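You operate a simulated robot arm through the tools that you are given. There is no shell and no other tool. Be economical: measure what you need, move in short steps, check, and stop when the job is done.

The job below is to be done with a simulated robot arm. You get a single attempt, and the scene is never put back.

TASK
Test the orange tomato from the tray at N25 for firmness and put it in the Firm or Soft ring.
Fine: switch the tester on and leave it on; slide the tomato in, push the tester block down, slide it out again.

It is judged by the outcome, as a careful person would: the job done as asked, and still so three seconds after it is handed in. It fails if anything else is knocked over, pushed out of place, dropped, spilled or broken.

THE ROBOT
A 7-joint arm with a two-finger parallel gripper, fixed in place. Base frame: the origin is at the foot of the arm, x ahead of it, y to its left, z up; the work surface is at about z = 6. Readings come in mm, rad, newtons and seconds.
With the tool pointing down near the work surface it reaches from about 220 to 580 mm from the base axis. Its first joint turns from -1.152 to 1.152 rad. Payload 2.5 kg.
The tool frame sits at the grasp point between the pads (the TCP): z along the fingers, y along the line on which they close. The tips reach 23 mm beyond it. Largest opening 94 mm; finger width 38, thickness 10; the body of the gripper, 54 by 96 mm, starts 39 mm behind the TCP.
Orientation is told as [roll, pitch, yaw] about the base's x, y, z axes, in that order, counted from this pose: with the fingers straight down and closing along the base's y, the tool's x points along the base's -x, its y along +y and its z along -z.

THE INTERFACE
- The arm moves only by the tool servo_tool. Its argument "motion" is one flat list of numbers, 7 for each row, row after row: the opening, from 0 (shut) to 1 (fully open), then the shift along the base's x, y, z in units of 50 mm (1.0 is 50 mm), then the turn, a rotation vector about the base's x, y, z in units of 8 degrees (1.0 is 8 degrees). In form: [fingers, dx, dy, dz, rx, ry, rz, fingers, dx, dy, dz, rx, ry, rz, ...]. A call has 1 to 8 rows; each row shifts and turns the commanded pose from where the row before left it. A call with a number of a shift or a turn outside -1 to 1 is refused whole. A row lasts 0.2 s, in which the tool goes at most 50 mm and 0.15 rad; a call with a longer step from one row to the next is refused whole, and so is a gripper value outside its range. Where a pose cannot be reached the arm comes as near as it can. A force on the tool above 90 N (or 10 N above the force at the start of the call, whichever is more), or a blocked arm, ends the call early, and 0.2 s more pass. The fingers move at their own pace (about 108 mm/s each) and stop on an object; they squeeze with about 32 N. The grip force told is the motor's: it shows also when the fingers shut on nothing. Time passes only in rows, and 0.2 s behind the last, so rows that do not move let the fingers close. It gives the time, the measured TCP pose, the force on the tool (base axes), the opening and the grip force at its end, in the units of the frame above (readings bear some noise), and new pictures: "show" is both (left out), scene, wrist or none.
- Cameras (640 x 400 px; columns grow to the right, rows downward): "scene" is fixed at [114.7, -410.4, 529]; the picture's right is [0.85, -0.52, 0.00], its down [-0.37, -0.61, -0.70] and it looks along [0.37, 0.60, -0.71] (base axes); focal length 282 px, centre (320, 200). "wrist" rides on the gripper at [-39, 0, -44] in the tool frame; the picture's right is [0.00, -1.00, 0.00], its down [0.97, 0.00, -0.24] and it looks along [0.24, 0.00, 0.97] (tool axes); focal length 218 px, centre (320, 200).
- point_at(camera, pixels): there is no depth. For up to 12 entries [column, row, z] of the newest picture of that camera ("zoom" is the newest enlarged one), the place [x, y] in the base frame at which the ray of that pixel passes the height z, good to about 3 mm. The clock stands still meanwhile.
- enlarge(camera, box): a new picture of the part [left, top, right, bottom] of that camera's present view, enlarged. The clock stands still meanwhile.
- close_job(): hands the job in; it is judged then, once.

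Go step by step. Measure first, check grasps and placings, and put right what went wrong. The budget is 80 turns and 150 pictures, counting those below and the enlarged ones. Unless the task says otherwise, let go and move clear before handing in, and close with one line.

The tools are called after "Emit:" as a command line: name --argument value ..., lists and objects as JSON in quotes. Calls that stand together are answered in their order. servo_tool: Moves the arm, as the interface text tells. Its arguments: {"type":"object","properties":{"motion":{"type":"array","items":{"type":"number"}},"show":{"type":"string","enum":["both","scene","wrist","none"]}},"required":["motion"]} The other tools are called the same way: point_at (camera, pixels) gives the place at which the rays of pixels pass given heights; enlarge (camera, box) takes an enlarged picture of a part of a camera's view; close_job () hands the job in.

At the start:

```text
time: 0.0
tcp_pos: [274.9, -170.5, 327.7]
tool_rot: [0.001, 0.0, 0.0]
ft_force: [0.2, -0.3, -0.3]
opening: 93.9
grip_force: 0.1
```

scene: 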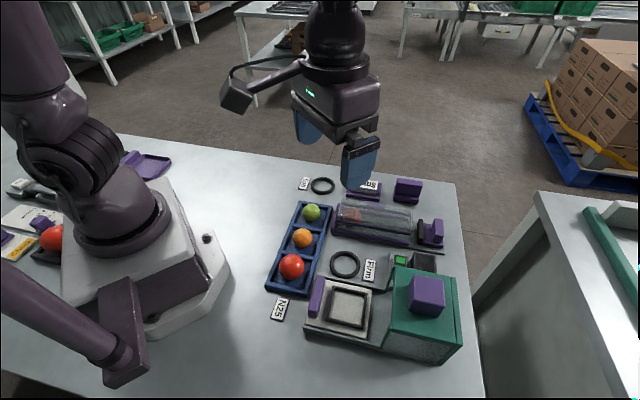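
wrist: 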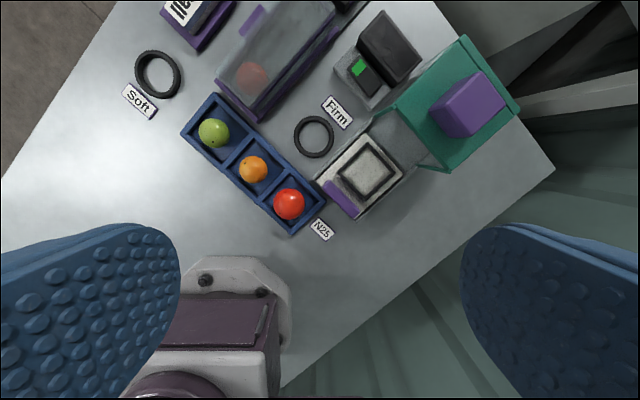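

The pictures show the N25 tray (scene 300,245) with the orange tomato in the middle, and a tester with a sliding drawer (345,305), purple block (427,295) and a switch (400,260). I'll enlarge these for detail.

Emit:
enlarge --camera "scene" --box '[260, 160, 480, 370]'

Emit:
enlarge --camera "wrist" --box '[120, 0, 560, 260]'

```text
1.90 times, centred on (370, 265) of scene
```

zoom: 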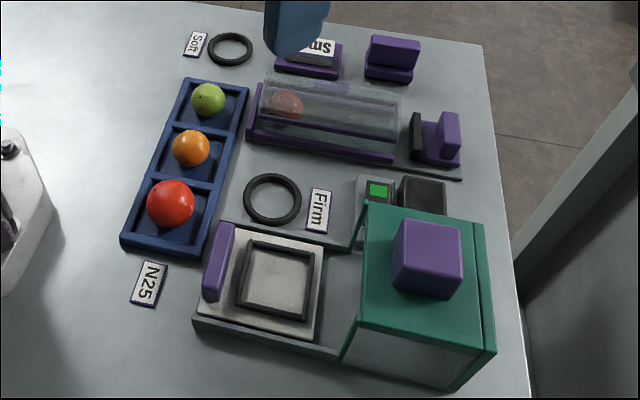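

```text
1.45 times, centred on (340, 130) of wrist
```

zoom: 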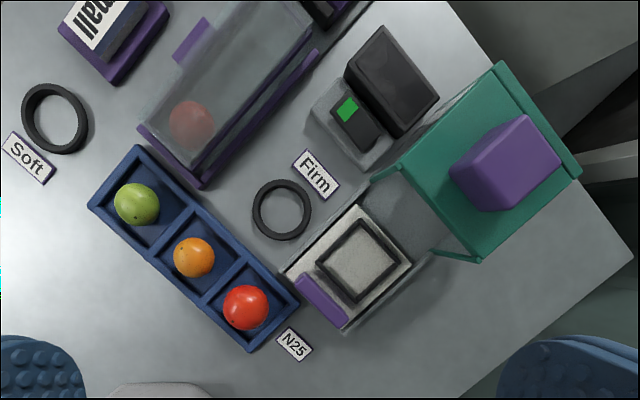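

I see a slotted rocker (green end) beside a dark display, the drawer with a square rim and purple handle, and a hood with a purple push block. I'll measure their places from both cameras.

Emit:
point_at --camera "wrist" --pixels '[[253, 169, 30], [214, 132, 30], [289, 204, 30], [314, 137, 8], [158, 74, 8], [341, 199, 30], [368, 171, 30], [358, 68, 30], [372, 82, 30], [388, 47, 40], [459, 117, 110], [480, 95, 130]]'

Emit:
point_at --camera "scene" --pixels '[[302, 238, 30], [311, 212, 30], [291, 266, 30], [345, 265, 8], [322, 186, 8], [316, 297, 30], [346, 308, 30], [400, 260, 30], [396, 268, 30], [425, 262, 40], [427, 283, 130], [427, 283, 110]]'

Emit:
enlarge --camera "scene" --box '[370, 230, 480, 300]'

Emit:
enlarge --camera "scene" --box '[290, 260, 480, 380]'

```text
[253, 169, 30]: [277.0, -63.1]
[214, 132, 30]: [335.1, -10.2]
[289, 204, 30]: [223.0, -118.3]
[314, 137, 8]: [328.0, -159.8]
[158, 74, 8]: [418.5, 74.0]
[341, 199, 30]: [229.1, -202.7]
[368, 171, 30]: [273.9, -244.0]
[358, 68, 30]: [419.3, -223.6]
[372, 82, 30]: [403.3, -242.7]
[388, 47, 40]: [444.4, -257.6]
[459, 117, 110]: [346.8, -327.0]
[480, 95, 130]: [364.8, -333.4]
```

```text
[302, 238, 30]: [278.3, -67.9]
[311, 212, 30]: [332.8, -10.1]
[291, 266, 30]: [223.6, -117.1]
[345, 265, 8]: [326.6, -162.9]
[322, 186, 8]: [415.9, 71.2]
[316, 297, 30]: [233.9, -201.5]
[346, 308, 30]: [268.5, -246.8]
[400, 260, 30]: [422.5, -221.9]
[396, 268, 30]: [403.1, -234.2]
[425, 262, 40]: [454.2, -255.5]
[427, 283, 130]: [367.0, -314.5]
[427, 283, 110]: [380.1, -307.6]
```

```text
5.71 times, centred on (425, 265) of scene
```

zoom: 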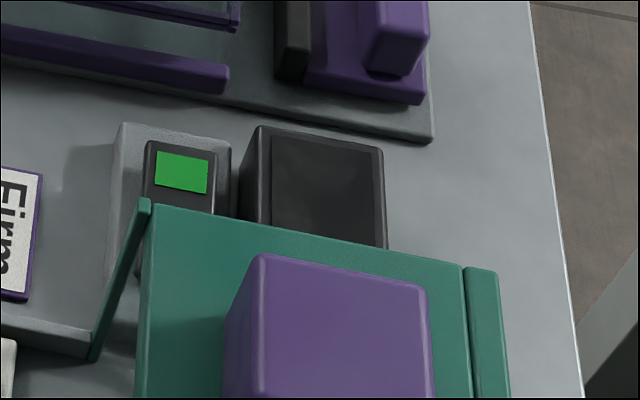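

```text
3.33 times, centred on (385, 320) of scene
```

zoom: 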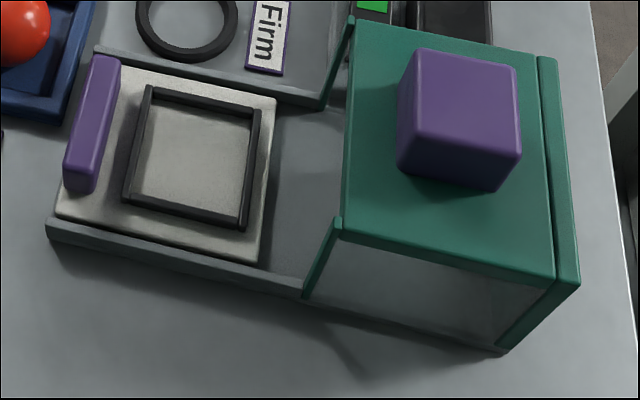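

Positions agree across cameras: orange tomato about (278,-65), drawer handle (231,-202), rocker from (421,-223) to (403,-238), push block near (365,-325). I'll move for a closer wrist look at switch and hood.

Emit:
servo_tool --motion '[1, 0.8, -0.4, -0.3, 0, 0, 0, 1, 0.8, -0.4, -0.4, 0, 0, 0, 1, 0.5, -0.4, -0.7, 0, 0, 0, 1, 0, 0, 0, 0, 0, 0]' --show "wrist"

```text
time: 1.0
tcp_pos: [380.3, -228.8, 259.1]
tool_rot: [0.0, 0.0, 0.001]
ft_force: [0.3, 0.5, 0.0]
opening: 94.1
grip_force: 0.1
```

wrist: 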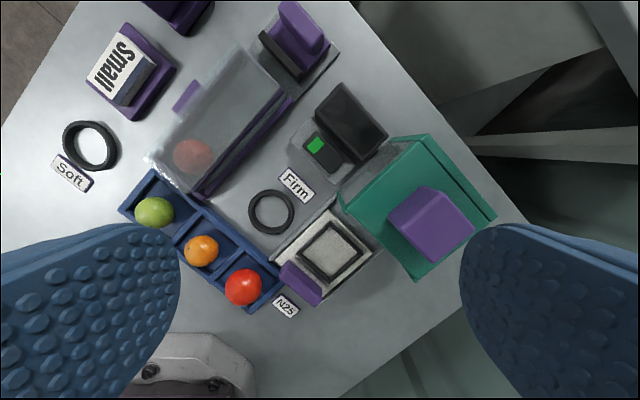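

The switch is at (322,150), the hood block at (432,222). I'll enlarge both and measure.

Emit:
enlarge --camera "wrist" --box '[280, 80, 400, 180]'

Emit:
enlarge --camera "wrist" --box '[260, 120, 500, 320]'

Emit:
point_at --camera "wrist" --pixels '[[425, 184, 130], [475, 228, 130], [437, 265, 130], [388, 213, 130], [425, 184, 100], [475, 228, 100], [437, 265, 100], [388, 213, 100]]'

Emit:
point_at --camera "scene" --pixels '[[412, 274, 130], [445, 279, 130], [444, 307, 130], [408, 300, 130], [412, 274, 100], [445, 279, 100], [444, 307, 100], [408, 300, 100]]'

```text
4.00 times, centred on (340, 130) of wrist
```

zoom: 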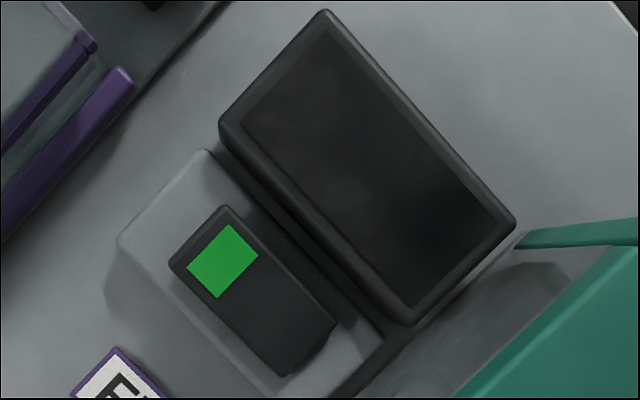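

```text
2.00 times, centred on (380, 220) of wrist
```

zoom: 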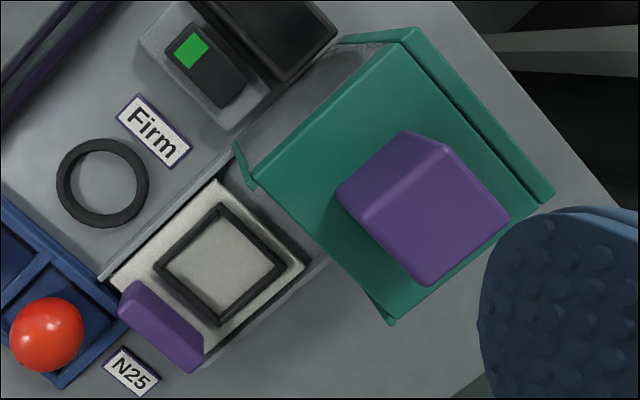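

```text
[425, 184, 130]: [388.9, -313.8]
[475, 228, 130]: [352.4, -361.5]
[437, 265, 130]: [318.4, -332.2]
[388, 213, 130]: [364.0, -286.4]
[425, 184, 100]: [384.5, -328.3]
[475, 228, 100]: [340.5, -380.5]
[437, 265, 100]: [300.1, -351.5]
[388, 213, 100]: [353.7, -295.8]
```

```text
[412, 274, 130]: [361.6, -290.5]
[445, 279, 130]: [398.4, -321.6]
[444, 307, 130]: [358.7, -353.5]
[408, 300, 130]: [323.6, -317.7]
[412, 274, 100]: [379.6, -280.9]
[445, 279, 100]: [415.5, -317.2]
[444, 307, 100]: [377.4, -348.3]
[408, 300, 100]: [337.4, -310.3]
```

I'll triangulate the block's top corners, and rocker/drawer heights.

Emit:
point_at --camera "wrist" --pixels '[[401, 231, 120], [442, 194, 120], [475, 227, 120], [435, 262, 120], [401, 231, 150], [442, 194, 150], [475, 227, 150], [435, 262, 150], [280, 266, 35], [320, 304, 35]]'

Emit:
point_at --camera "scene" --pixels '[[414, 275, 120], [443.6, 280.4, 120], [445.4, 306, 120], [414, 275, 150], [443.6, 280.4, 150], [445.4, 306, 150], [318, 277, 35], [311, 315, 35]]'

Emit:
servo_tool --motion '[0, 0.1, 0.2, -0.8, 0, 0, 0, 0, 0, 0.2, -0.8, 0, 0, 0, 0, 0, 0, 0, 0, 0, 0]' --show "both"

```text
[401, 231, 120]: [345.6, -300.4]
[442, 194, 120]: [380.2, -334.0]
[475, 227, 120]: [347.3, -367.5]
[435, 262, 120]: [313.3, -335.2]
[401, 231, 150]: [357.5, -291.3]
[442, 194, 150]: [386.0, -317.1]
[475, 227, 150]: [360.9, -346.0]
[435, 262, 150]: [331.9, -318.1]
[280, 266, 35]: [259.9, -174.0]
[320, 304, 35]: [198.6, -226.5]
```

```text
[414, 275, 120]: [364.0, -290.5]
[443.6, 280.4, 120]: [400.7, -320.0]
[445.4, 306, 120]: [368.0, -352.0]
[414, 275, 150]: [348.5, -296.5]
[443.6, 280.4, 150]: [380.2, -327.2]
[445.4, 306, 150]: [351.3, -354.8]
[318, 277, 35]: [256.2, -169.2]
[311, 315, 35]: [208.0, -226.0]
```

```text
time: 1.8
tcp_pos: [386.0, -209.3, 179.6]
tool_rot: [0.0, 0.0, 0.001]
ft_force: [0.7, -0.8, -0.1]
opening: 0.0
grip_force: 31.7
```

scene: 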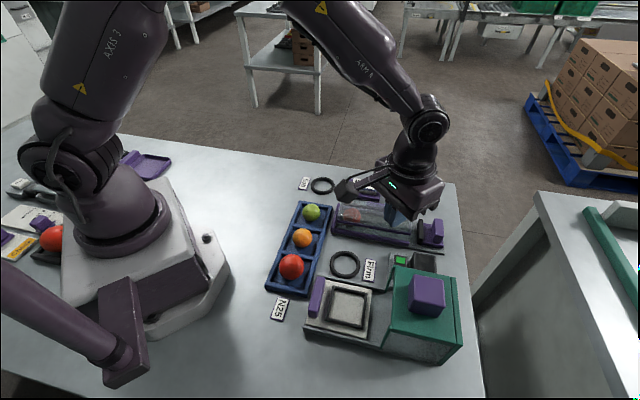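
wrist: 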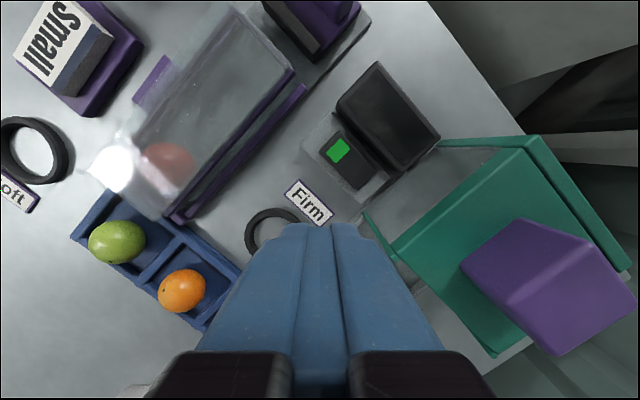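

The block's top triangulates to z≈142 around (357,-323). I'll look at the rocker (350,160) closer.

Emit:
enlarge --camera "wrist" --box '[290, 110, 418, 210]'

Emit:
point_at --camera "wrist" --pixels '[[338, 151, 30], [360, 175, 30], [338, 151, 20], [360, 175, 20], [338, 151, 40], [360, 175, 40]]'

Emit:
point_at --camera "scene" --pixels '[[400.5, 260, 20], [400.5, 260, 30], [400.5, 260, 40]]'

```text
4.00 times, centred on (354, 160) of wrist
```

zoom: 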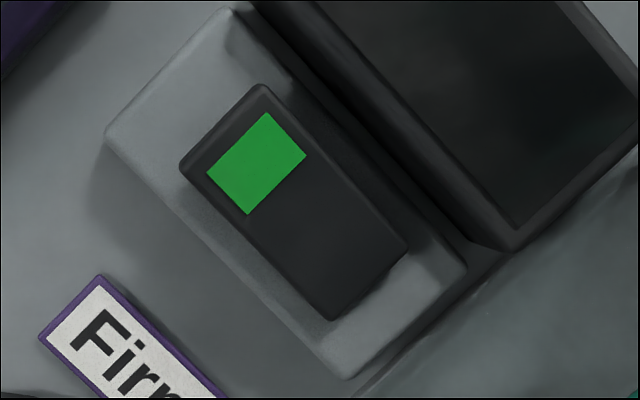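

```text
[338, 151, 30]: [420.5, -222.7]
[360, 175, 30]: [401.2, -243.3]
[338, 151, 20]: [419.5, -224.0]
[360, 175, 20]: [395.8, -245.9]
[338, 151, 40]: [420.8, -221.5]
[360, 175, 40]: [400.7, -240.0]
```

```text
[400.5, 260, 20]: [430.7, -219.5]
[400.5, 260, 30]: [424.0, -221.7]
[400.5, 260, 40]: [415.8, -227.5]
```

Green end is at about (421,-222.5,33). I'll check which end of the rocker is raised.

Emit:
enlarge --camera "scene" --box '[385, 245, 417, 275]'

Emit:
servo_tool --motion '[0, -0.6, 0.6, -0.5, 0, 0, 0, 0, -0.3, 0.5, -0.4, 0, 0, 0, 0, 0, 0, 0, 0, 0, 0]' --show "wrist"

```text
13.33 times, centred on (401, 260) of scene
```

zoom: 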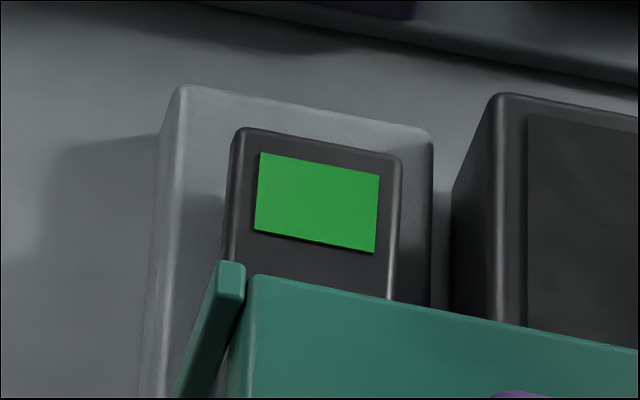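

```text
time: 2.6
tcp_pos: [339.8, -154.3, 134.6]
tool_rot: [0.0, 0.0, 0.0]
ft_force: [0.5, 0.2, 0.5]
opening: 0.0
grip_force: 32.7
```

wrist: 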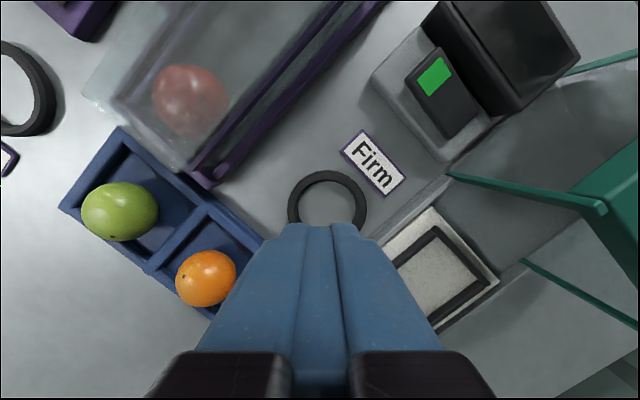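

Emit:
enlarge --camera "wrist" --box '[360, 0, 540, 160]'

Emit:
enlarge --camera "wrist" --box '[60, 120, 280, 330]'

```text
2.50 times, centred on (450, 80) of wrist
```

zoom: 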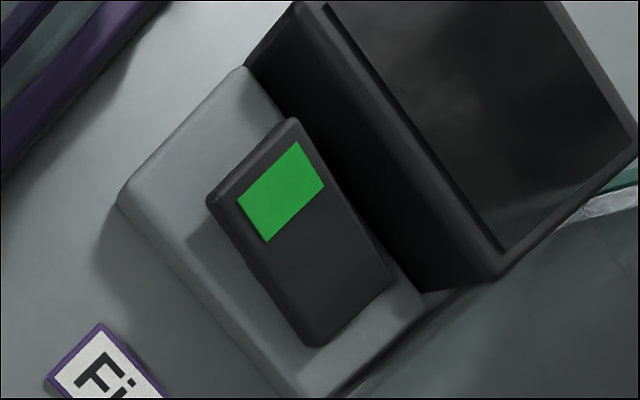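

```text
1.90 times, centred on (170, 225) of wrist
```

zoom: 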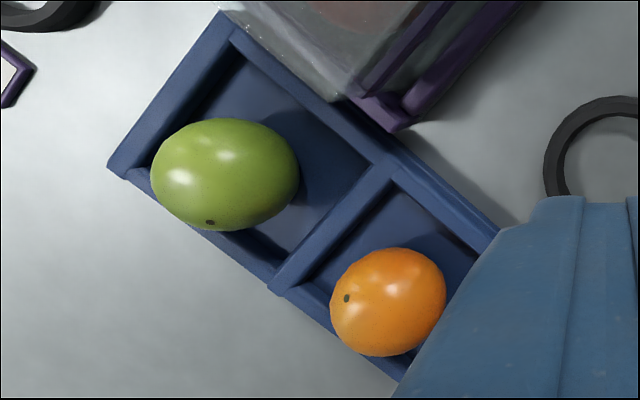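

The shadow and side show the green end raised, so that's the end to press. I'll turn to yaw +45° and hover with shut fingers just past the green end.

Emit:
servo_tool --motion '[0, 0.297, -0.2, 0, 0, 0, 0.9375, 0, 0.297, -0.2, 0, 0, 0, 0.9375, 0, 0.297, -0.2, 0, 0, 0, 0.9375, 0, 0.297, -0.2, -0.1, 0, 0, 0.9375, 0, 0.297, -0.2, -0.2, 0, 0, 0.9375, 0, 0.297, -0.2, -0.2, 0, 0, 0.9375, 0, 0, 0, 0, 0, 0, 0]' --show "both"

```text
time: 4.2
tcp_pos: [429.5, -213.5, 107.5]
tool_rot: [0.0, 0.0, 0.788]
ft_force: [0.1, -0.4, -0.3]
opening: 0.0
grip_force: 31.9
```

scene: 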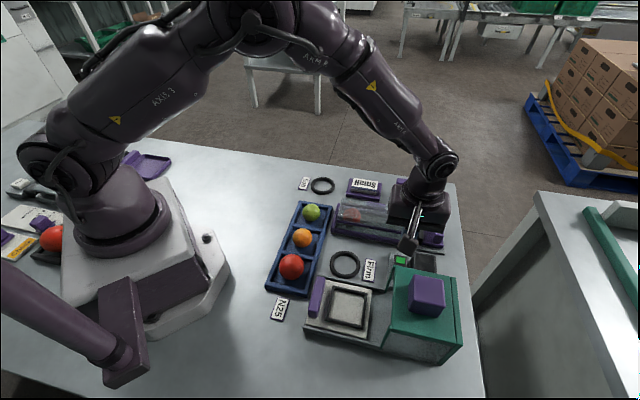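
wrist: 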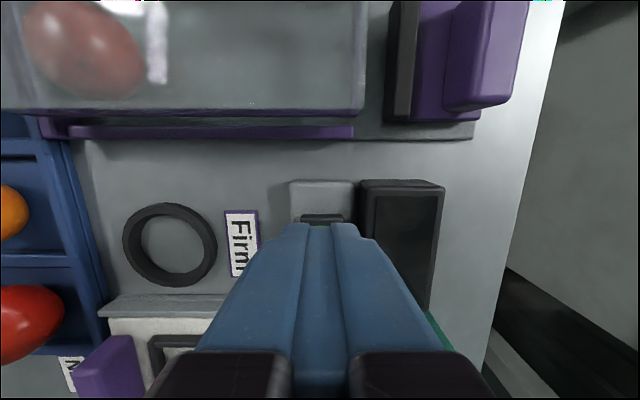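

Fingers sit in line with the rocker (322,218). I'll lower to near contact, then press in small steps.

Emit:
servo_tool --motion '[0, 0, 0, -0.5, 0, 0, 0, 0, 0, 0, -0.4, 0, 0, 0, 0, 0, 0, -0.1, 0, 0, 0, 0, 0, 0, -0.06, 0, 0, 0, 0, 0, 0, 0, 0, 0, 0]' --show "both"

```text
time: 5.4
tcp_pos: [429.5, -215.5, 56.1]
tool_rot: [0.0, 0.001, 0.785]
ft_force: [0.5, 0.1, 0.8]
opening: 0.1
grip_force: 31.8
```

scene: 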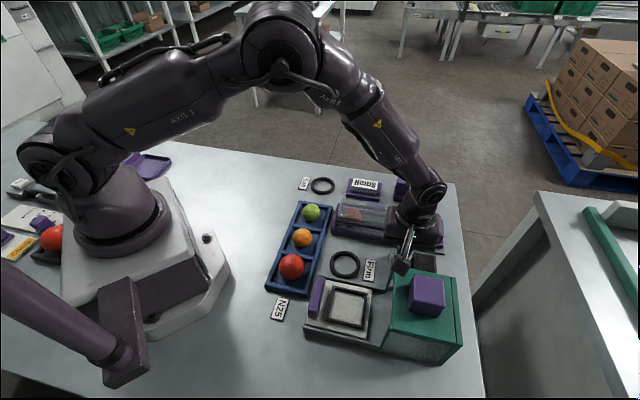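
wrist: 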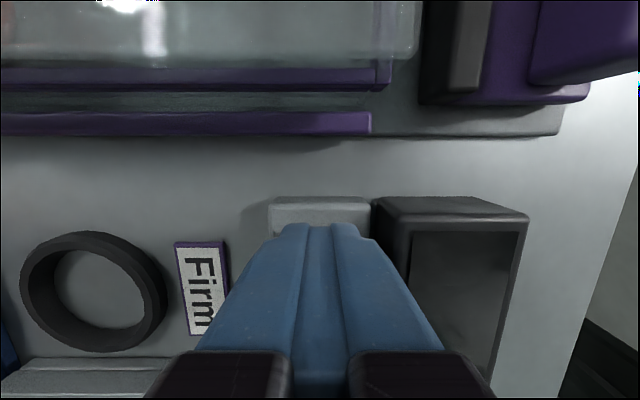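

No contact yet with tips at z≈33; pressing on in 2 mm steps.

Emit:
servo_tool --motion '[0, 0, 0, -0.04, 0, 0, 0, 0, 0, 0, -0.04, 0, 0, 0, 0, 0, 0, -0.04, 0, 0, 0]' --show "wrist"

```text
time: 6.2
tcp_pos: [430.0, -215.6, 50.4]
tool_rot: [0.001, 0.001, 0.786]
ft_force: [-3.7, 3.5, 12.0]
opening: 0.2
grip_force: 32.4
```

wrist: 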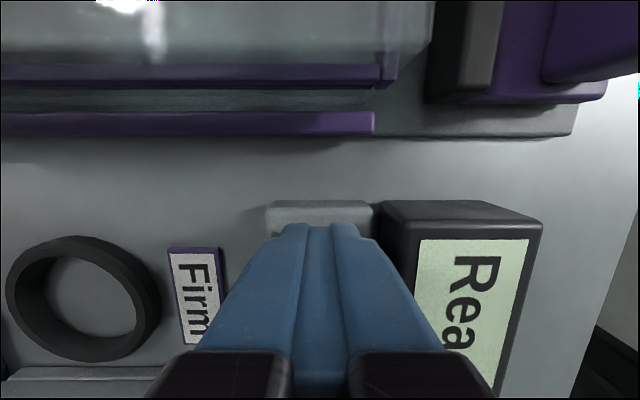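

The display now reads "Rea(dy)": the tester is on. I'll rise and go above the orange tomato, opening the fingers.

Emit:
servo_tool --motion '[0, 0, 0, 0.9, 0, 0, 0, 0, 0, 0, 0.9, 0, 0, 0, 0.6, -0.7, 0.7, 0.2, 0, 0, 0, 0.6, -0.7, 0.7, 0, 0, 0, 0, 0.6, -0.7, 0.7, 0, 0, 0, 0, 0.6, -0.6, 0.6, 0, 0, 0, 0, 0.6, -0.3, 0.3, 0, 0, 0, 0, 0.6, 0, 0, 0, 0, 0, 0]' --show "both"

```text
refused: row 3 steps farther than a row can; nothing moved
```

Emit:
servo_tool --motion '[0, 0, 0, 0.9, 0, 0, 0, 0, 0, 0, 0.9, 0, 0, 0, 0.6, -0.6, 0.6, 0.1, 0, 0, 0, 0.6, -0.6, 0.6, 0, 0, 0, 0, 0.6, -0.6, 0.6, 0, 0, 0, 0, 0.6, -0.6, 0.6, 0, 0, 0, 0, 0.6, -0.6, 0.6, 0, 0, 0, 0, 0.6, 0, 0, 0, 0, 0, 0]' --show "both"

```text
time: 8.0
tcp_pos: [279.1, -65.9, 144.7]
tool_rot: [-0.001, -0.001, 0.787]
ft_force: [1.0, -0.2, 0.2]
opening: 56.6
grip_force: 0.0
```

scene: 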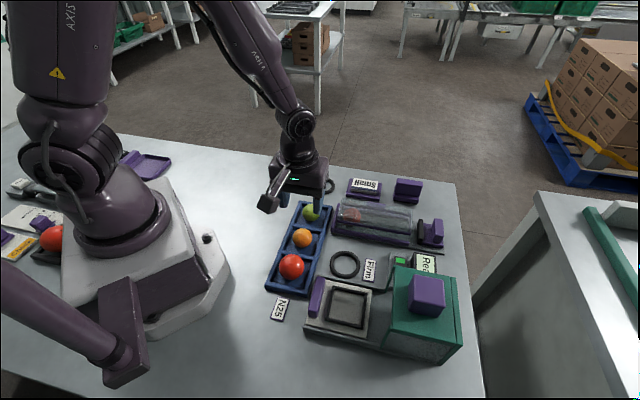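
wrist: 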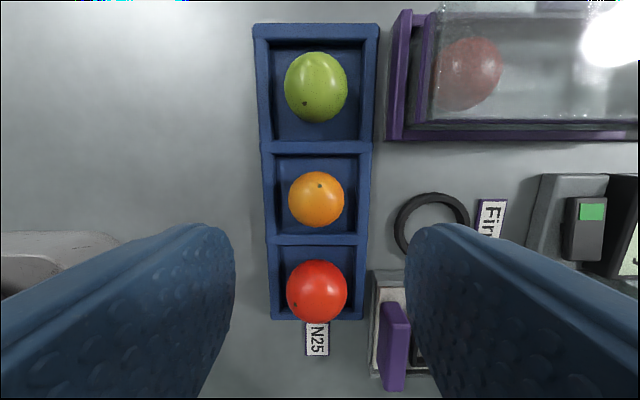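

The gripper is aligned with the tray; I'll measure cell walls and tomato extents (wrist 288–345 columns, 170–228 rows).

Emit:
point_at --camera "wrist" --pixels '[[316, 199, 30], [288, 199, 30], [345, 199, 30], [316, 171, 30], [316, 228, 30], [273, 199, 25], [361, 199, 25], [273, 199, 15], [361, 199, 15], [316, 155, 15], [316, 235, 25]]'

Emit:
enlarge --camera "wrist" --box '[240, 130, 400, 260]'

Emit:
enlarge --camera "scene" --box '[260, 195, 340, 300]'

```text
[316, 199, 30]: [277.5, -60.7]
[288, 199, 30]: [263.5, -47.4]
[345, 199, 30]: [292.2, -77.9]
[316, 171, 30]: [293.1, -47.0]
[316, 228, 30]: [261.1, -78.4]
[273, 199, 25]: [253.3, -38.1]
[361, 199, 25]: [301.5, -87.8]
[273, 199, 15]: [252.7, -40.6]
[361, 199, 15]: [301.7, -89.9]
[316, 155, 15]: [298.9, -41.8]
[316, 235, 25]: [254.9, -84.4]
```

```text
3.08 times, centred on (320, 195) of wrist
```

zoom: 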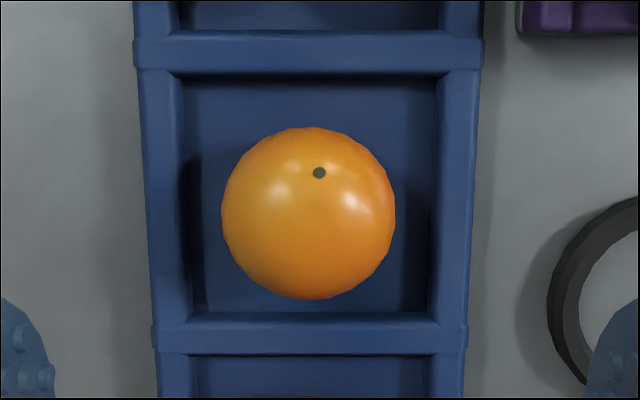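

```text
3.81 times, centred on (300, 248) of scene
```

zoom: 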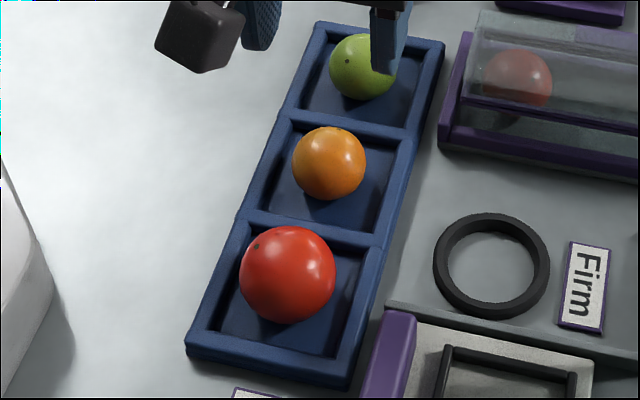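

The tomato is ~41 mm across, centred about (278,-64) in a ~69 mm cell. I'll lower with ~52 mm opening so that the tips stay at rim level, then close.

Emit:
servo_tool --motion '[0.56, -0.02, 0.03, -0.9, 0, 0, 0, 0.56, 0, 0, -0.7, 0, 0, 0, 0.56, 0, 0, -0.3, 0, 0, 0, 0.56, 0, 0, -0.1, 0, 0, 0, 0.56, 0, 0, 0, 0, 0, 0]' --show "both"

```text
time: 9.2
tcp_pos: [278.6, -65.1, 45.2]
tool_rot: [0.001, 0.0, 0.786]
ft_force: [0.0, 0.8, 0.3]
opening: 52.3
grip_force: 0.2
```

scene: 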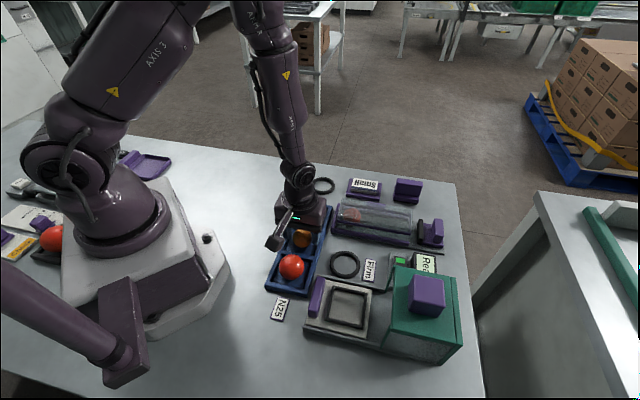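
wrist: 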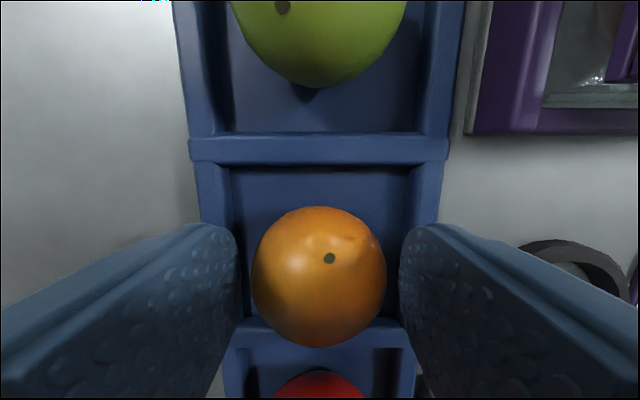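

The tomato sits centred between the pads (318,275). Lowering 4 mm more and closing.

Emit:
servo_tool --motion '[0.54, 0, 0, -0.08, 0, 0, 0, 0.1, 0, 0, 0, 0, 0, 0, 0.1, 0, 0, 0, 0, 0, 0, 0.1, 0, 0, 0, 0, 0, 0, 0.1, 0, 0, 0.4, 0, 0, 0, 0.1, 0, 0, 0.8, 0, 0, 0]' --show "both"

```text
time: 10.6
tcp_pos: [279.5, -64.6, 100.7]
tool_rot: [0.0, 0.0, 0.786]
ft_force: [-0.5, -0.5, -0.8]
opening: 42.7
grip_force: 16.5
```

scene: 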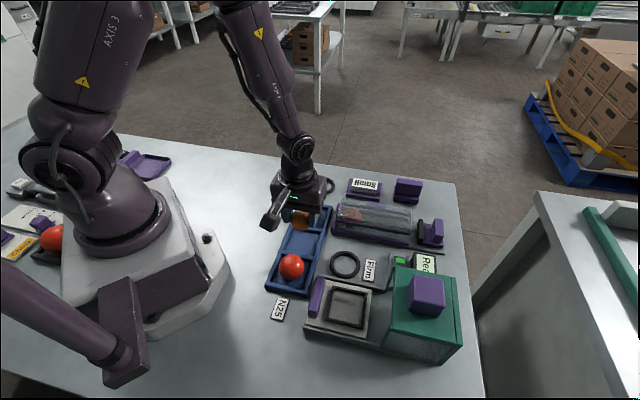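
wrist: 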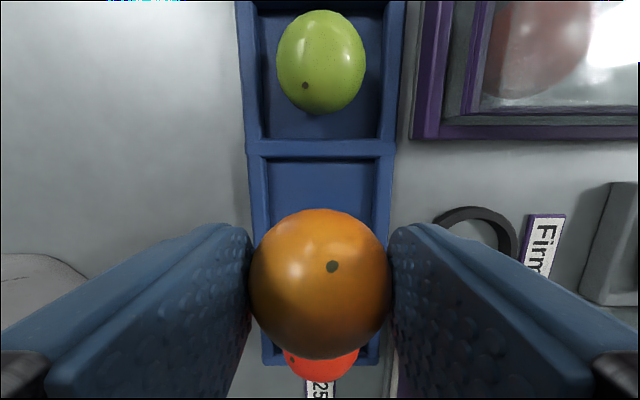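

The tomato is held (opening 42.7, 16.5 N). I'll measure the drawer rim from the scene camera to get its centre and height.

Emit:
point_at --camera "scene" --pixels '[[333.4, 286.1, 30], [367.6, 291.8, 30], [363.1, 328.4, 30], [325.6, 319.4, 30], [333.4, 286.1, 45], [367.6, 291.8, 45], [363.1, 328.4, 45], [325.6, 319.4, 45]]'

Emit:
servo_tool --motion '[0.1, 0.2, -0.6, 0.5, 0, 0, 0, 0.1, 0.2, -0.7, 0.5, 0, 0, 0, 0.1, 0, -0.3, 0, 0, 0, 0, 0.1, 0, 0, 0, 0, 0, 0]' --show "both"

```text
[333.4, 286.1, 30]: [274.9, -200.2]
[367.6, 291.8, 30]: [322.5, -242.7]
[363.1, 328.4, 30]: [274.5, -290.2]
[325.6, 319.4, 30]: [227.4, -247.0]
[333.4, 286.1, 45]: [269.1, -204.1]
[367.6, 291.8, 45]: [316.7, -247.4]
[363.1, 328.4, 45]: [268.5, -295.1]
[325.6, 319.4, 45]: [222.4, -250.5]
```

```text
time: 11.6
tcp_pos: [298.6, -142.6, 150.6]
tool_rot: [0.0, 0.0, 0.786]
ft_force: [-0.3, 0.1, -0.3]
opening: 42.6
grip_force: 15.9
```

scene: 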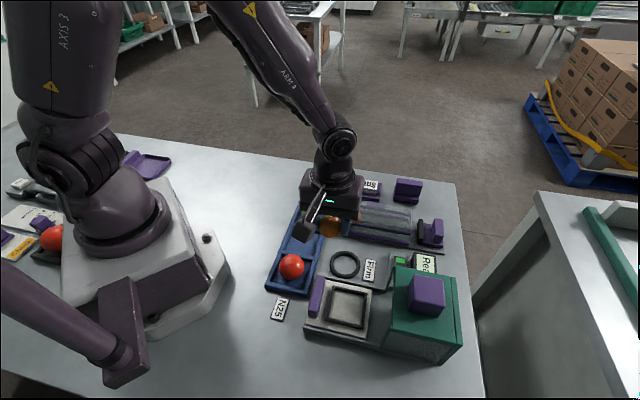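
wrist: 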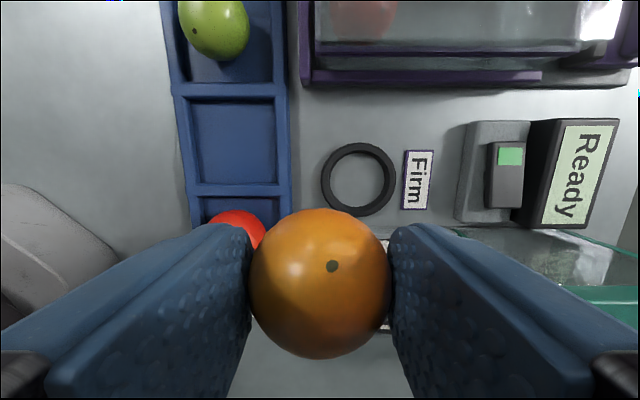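

Drawer rim centre ≈ (276,-244), rim top z≈27. I need to check the gripper body clearance to the hood's front edge.

Emit:
point_at --camera "scene" --pixels '[[394, 264.5, 90], [391, 318, 90], [394, 264.5, 105], [391, 318, 105], [386, 325, 90], [451, 330, 90]]'

Emit:
enlarge --camera "scene" --box '[300, 250, 470, 370]'

```text
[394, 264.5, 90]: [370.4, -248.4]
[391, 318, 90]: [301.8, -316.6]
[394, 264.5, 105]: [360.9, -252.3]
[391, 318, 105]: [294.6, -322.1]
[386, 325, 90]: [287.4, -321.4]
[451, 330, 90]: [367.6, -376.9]
```

```text
3.33 times, centred on (385, 310) of scene
```

zoom: 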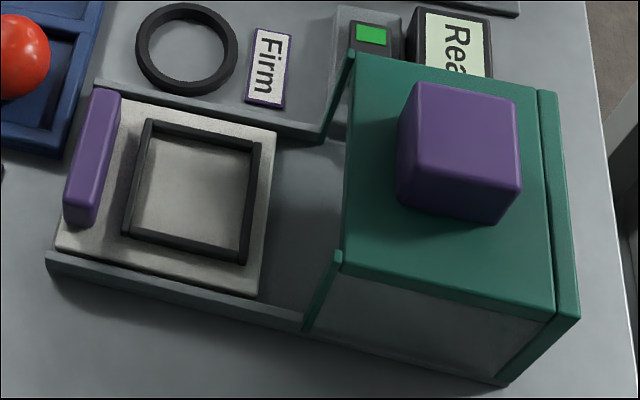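

Hood front is ~67 mm from the drawer centre along the slide, body reaches 48 mm, so there is ~19 mm clearance. Moving above the drawer and descending partway.

Emit:
servo_tool --motion '[0.1, -0.15, -0.8, 0, 0, 0, 0, 0.1, -0.15, -0.8, 0, 0, 0, 0, 0.1, -0.152, -0.43, -0.3, 0, 0, 0, 0.1, 0, 0, -0.7, 0, 0, 0, 0.1, 0, 0, -0.6, 0, 0, 0, 0.1, 0, 0, 0, 0, 0, 0]' --show "both"

Emit:
enlarge --camera "scene" --box '[300, 240, 440, 350]'

```text
time: 13.0
tcp_pos: [274.4, -243.2, 69.3]
tool_rot: [0.001, 0.001, 0.785]
ft_force: [-0.4, -0.2, -0.6]
opening: 42.8
grip_force: 16.2
```

scene: 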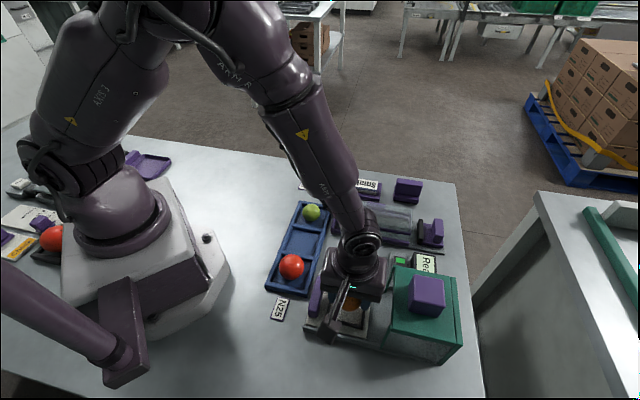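
wrist: 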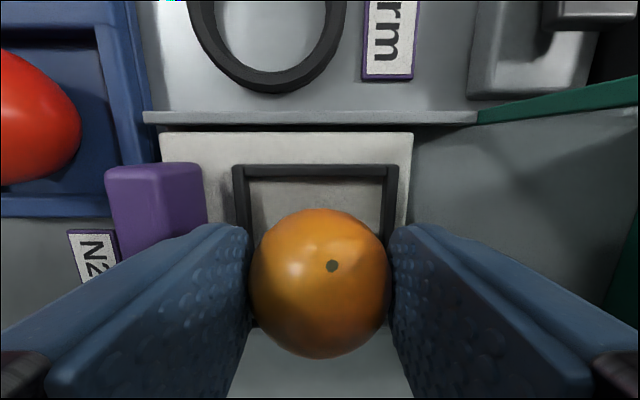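

```text
3.64 times, centred on (370, 295) of scene
```

zoom: 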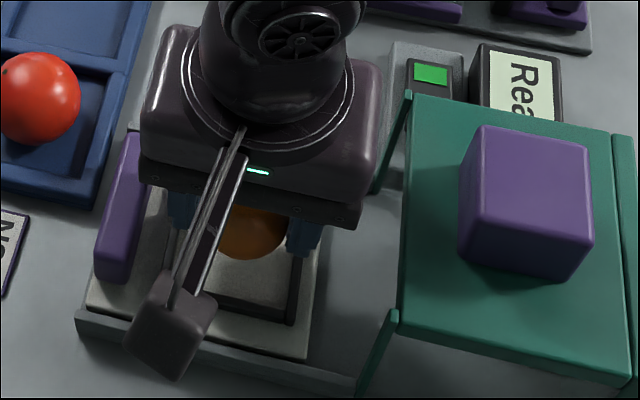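

Column alignment is good (rim 233–397, tomato 321). Checking the other direction via the rim's top bar.

Emit:
point_at --camera "wrist" --pixels '[[315, 168, 27], [233, 168, 27], [397, 168, 27], [315, 176, 20], [287, 133, 20], [155, 215, 45], [108, 180, 45], [203, 180, 45]]'

```text
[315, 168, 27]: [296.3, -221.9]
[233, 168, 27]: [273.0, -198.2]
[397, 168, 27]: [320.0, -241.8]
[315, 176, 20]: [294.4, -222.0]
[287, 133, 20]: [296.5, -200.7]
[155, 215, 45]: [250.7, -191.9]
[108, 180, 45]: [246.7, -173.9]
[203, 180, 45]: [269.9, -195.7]
```

Alignment is within 2 mm. Lowering gently to TCP z≈52 and checking force.

Emit:
servo_tool --motion '[0.1, 0, 0, -0.2, 0, 0, 0, 0.1, 0, 0, -0.1, 0, 0, 0, 0.1, 0, 0, -0.04, 0, 0, 0, 0.1, 0, 0, 0, 0, 0, 0]' --show "wrist"

Emit:
enlarge --camera "scene" --box '[320, 270, 400, 340]'

```text
time: 14.0
tcp_pos: [275.6, -244.7, 52.7]
tool_rot: [-0.002, -0.001, 0.786]
ft_force: [-1.1, 2.0, 8.0]
opening: 43.0
grip_force: 15.7
```

wrist: 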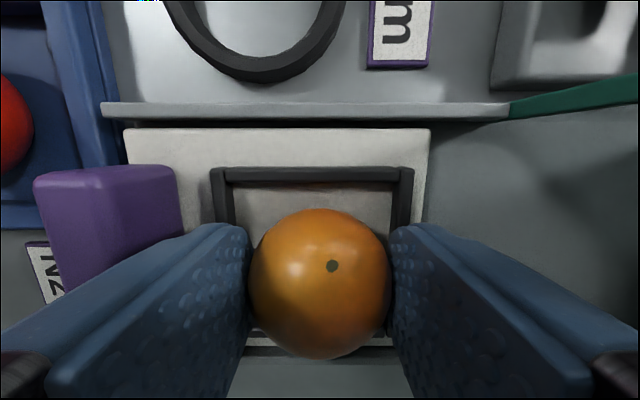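

```text
5.71 times, centred on (360, 305) of scene
```

zoom: 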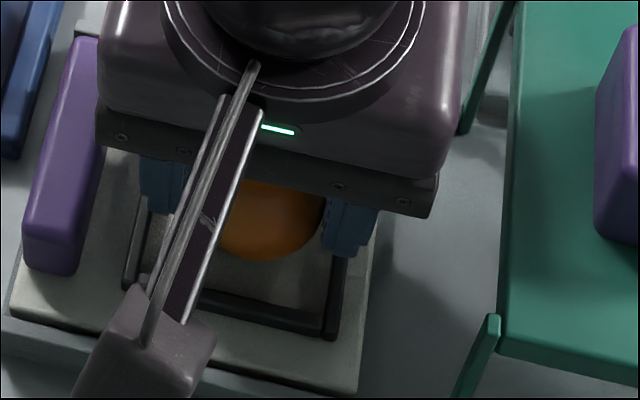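

8 N upward: the tomato is resting on the drawer floor. I'll open only ~8 mm (handle is close on the left) and rise.

Emit:
servo_tool --motion '[0.53, 0, 0, 0, 0, 0, 0, 0.53, 0, 0, 0, 0, 0, 0, 0.53, 0, 0, 0.2, 0, 0, 0, 0.53, 0, 0, 0.5, 0, 0, 0, 0.53, 0, 0, 0.8, 0, 0, 0, 0.53, 0, 0, 0, 0, 0, 0]' --show "both"

Emit:
enlarge --camera "scene" --box '[300, 250, 440, 350]'

```text
time: 15.4
tcp_pos: [275.2, -244.5, 129.5]
tool_rot: [0.0, 0.001, 0.785]
ft_force: [-0.7, -0.5, -0.5]
opening: 49.8
grip_force: 0.1
```

scene: 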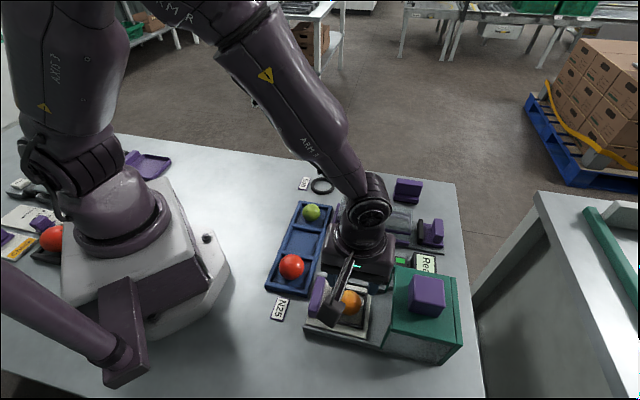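
wrist: 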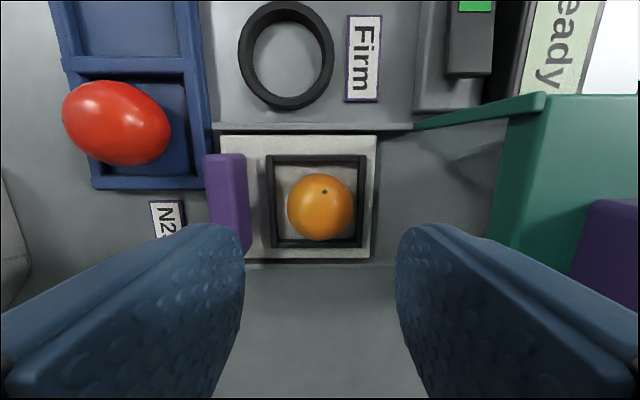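

```text
4.00 times, centred on (370, 300) of scene
```

zoom: 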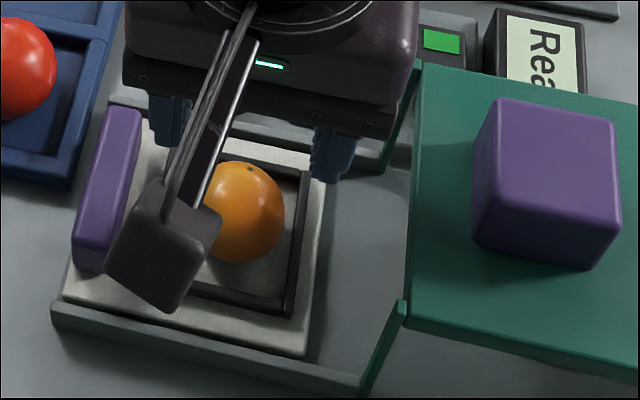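

The tomato sits inside the rim. Now I'll triangulate the handle (wrist 226,155; scene 321,277) for pushing.

Emit:
point_at --camera "wrist" --pixels '[[226, 155, 35], [226, 155, 50], [226, 155, 65], [206, 155, 50], [246, 155, 50], [205, 155, 40], [246, 155, 40], [228, 250, 40]]'

Emit:
point_at --camera "scene" --pixels '[[321, 277.5, 35], [321, 277.5, 50], [321, 277.5, 65], [312, 315, 50], [312, 315, 40]]'

```text
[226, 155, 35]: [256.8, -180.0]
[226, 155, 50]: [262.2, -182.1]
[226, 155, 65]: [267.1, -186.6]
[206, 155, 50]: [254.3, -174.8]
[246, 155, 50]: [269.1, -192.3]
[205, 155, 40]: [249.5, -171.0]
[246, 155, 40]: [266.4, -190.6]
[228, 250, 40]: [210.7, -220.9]
```

```text
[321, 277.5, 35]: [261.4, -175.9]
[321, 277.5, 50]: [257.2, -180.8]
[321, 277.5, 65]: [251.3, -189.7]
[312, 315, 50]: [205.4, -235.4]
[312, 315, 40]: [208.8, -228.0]
```

Emit:
enlarge --camera "wrist" --box '[190, 120, 290, 260]'

```text
2.86 times, centred on (240, 190) of wrist
```

zoom: 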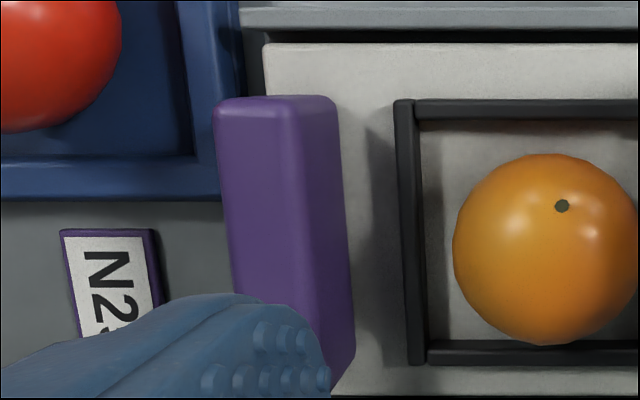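

Handle: top z≈44, 16 mm thick, centre on the slide axis ~60 mm behind the tomato. I need the hood's top height to know if the gripper body can pass over it.

Emit:
enlarge --camera "wrist" --box '[480, 60, 640, 200]'

Emit:
point_at --camera "wrist" --pixels '[[544, 94, 80], [544, 94, 95], [544, 94, 110]]'

Emit:
point_at --camera "scene" --pixels '[[394, 265.5, 80], [394, 265.5, 95], [394, 265.5, 110]]'

```text
2.86 times, centred on (560, 130) of wrist
```

zoom: 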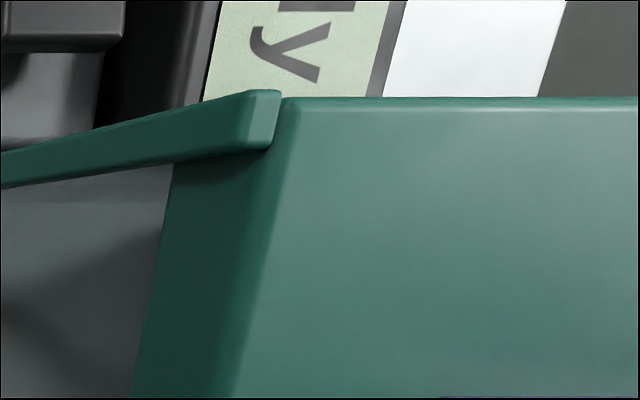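

```text
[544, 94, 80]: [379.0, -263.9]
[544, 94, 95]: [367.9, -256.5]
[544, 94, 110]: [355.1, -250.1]
```

```text
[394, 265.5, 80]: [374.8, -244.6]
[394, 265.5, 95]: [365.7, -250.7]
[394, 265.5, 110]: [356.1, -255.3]
```

Hood top is z≈103 with its front edge only ~14 mm beyond the handle's end position, so an upright gripper can't push all the way. I'll grip the handle upright for the first ~65 mm, then finish tilted. Moving above the handle first.

Emit:
servo_tool --motion '[0.34, -0.43, 0.41, 0, 0, 0, 0, 0.34, -0.434, 0.408, 0, 0, 0, 0, 0.34, 0, 0, -0.5, 0, 0, 0, 0.34, 0, 0, -0.3, 0, 0, 0, 0.34, 0, 0, 0, 0, 0, 0]' --show "both"

```text
time: 16.6
tcp_pos: [232.6, -204.5, 88.5]
tool_rot: [0.002, 0.0, 0.786]
ft_force: [0.1, 0.0, 0.3]
opening: 31.9
grip_force: 0.0
```

scene: 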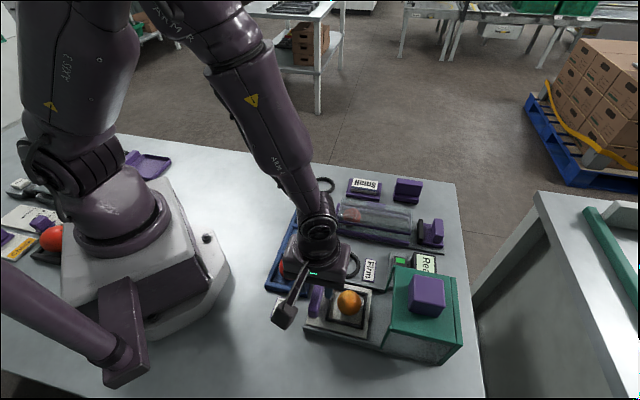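
wrist: 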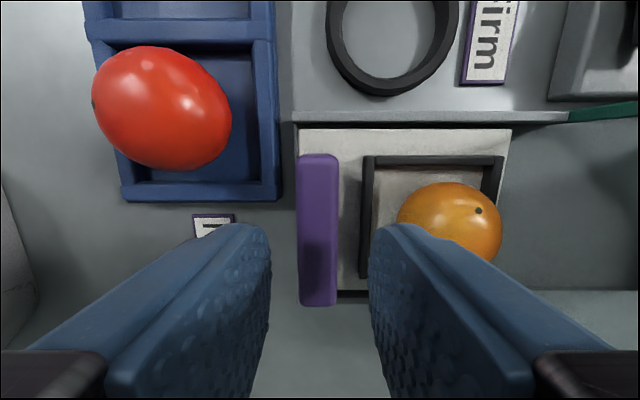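

The handle (297–338) is centred between the fingers. Descending to z≈52 and gripping.

Emit:
servo_tool --motion '[0.34, 0, 0, -0.4, 0, 0, 0, 0.34, 0, 0, -0.32, 0, 0, 0, 0.34, 0, 0, 0, 0, 0, 0, 0.05, 0, 0, 0, 0, 0, 0, 0.05, 0, 0, 0, 0, 0, 0]' --show "both"

```text
time: 17.8
tcp_pos: [231.4, -204.6, 52.6]
tool_rot: [-0.001, 0.001, 0.784]
ft_force: [-0.4, 1.4, -2.9]
opening: 17.8
grip_force: 44.9
```

scene: 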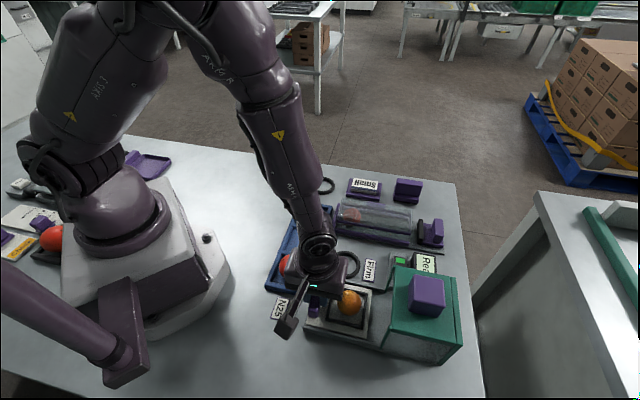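
wrist: 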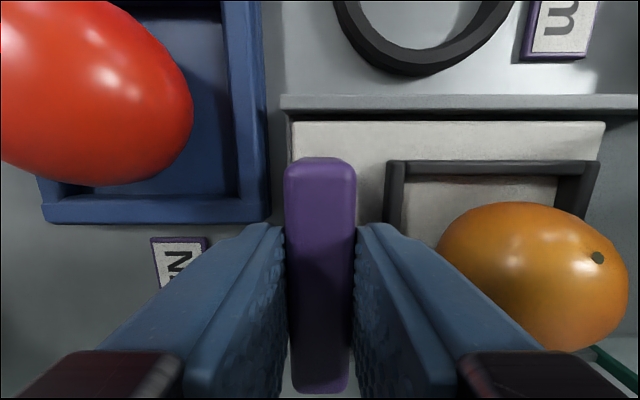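

Handle gripped at 17.8 mm. Sliding the drawer in ~65 mm gently.

Emit:
servo_tool --motion '[0.05, 0.08, -0.08, 0, 0, 0, 0, 0.05, 0.14, -0.14, 0, 0, 0, 0, 0.05, 0.17, -0.17, 0, 0, 0, 0, 0.05, 0.17, -0.17, 0, 0, 0, 0, 0.05, 0.17, -0.17, 0, 0, 0, 0, 0.05, 0.12, -0.12, 0, 0, 0, 0, 0.05, 0.07, -0.07, 0, 0, 0, 0, 0.05, 0, 0, 0, 0, 0, 0]' --show "both"

Emit:
enlarge --camera "scene" --box '[310, 230, 470, 370]'

```text
time: 19.6
tcp_pos: [278.0, -250.8, 52.8]
tool_rot: [-0.001, 0.001, 0.784]
ft_force: [3.3, 2.9, 20.5]
opening: 17.9
grip_force: 45.2
```

scene: 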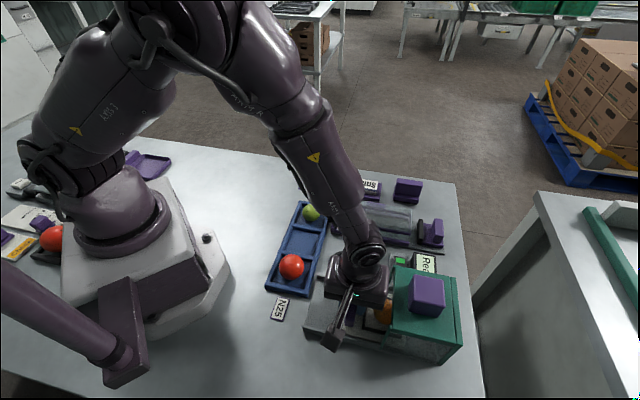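
wrist: 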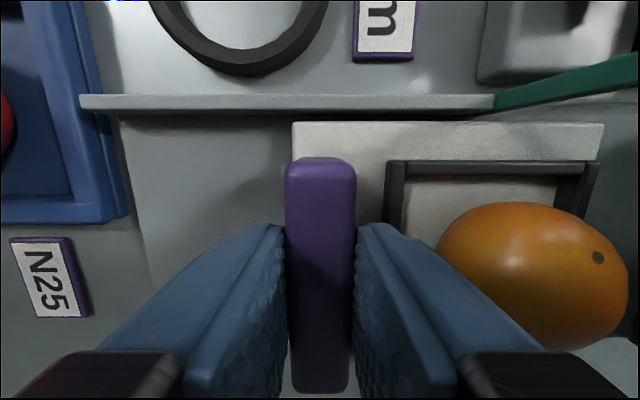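

```text
2.86 times, centred on (390, 300) of scene
```

zoom: 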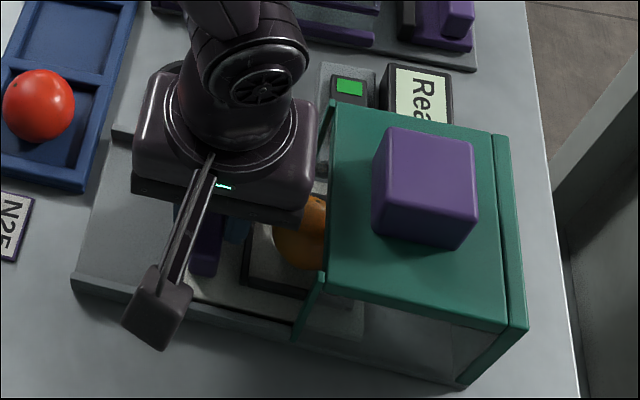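

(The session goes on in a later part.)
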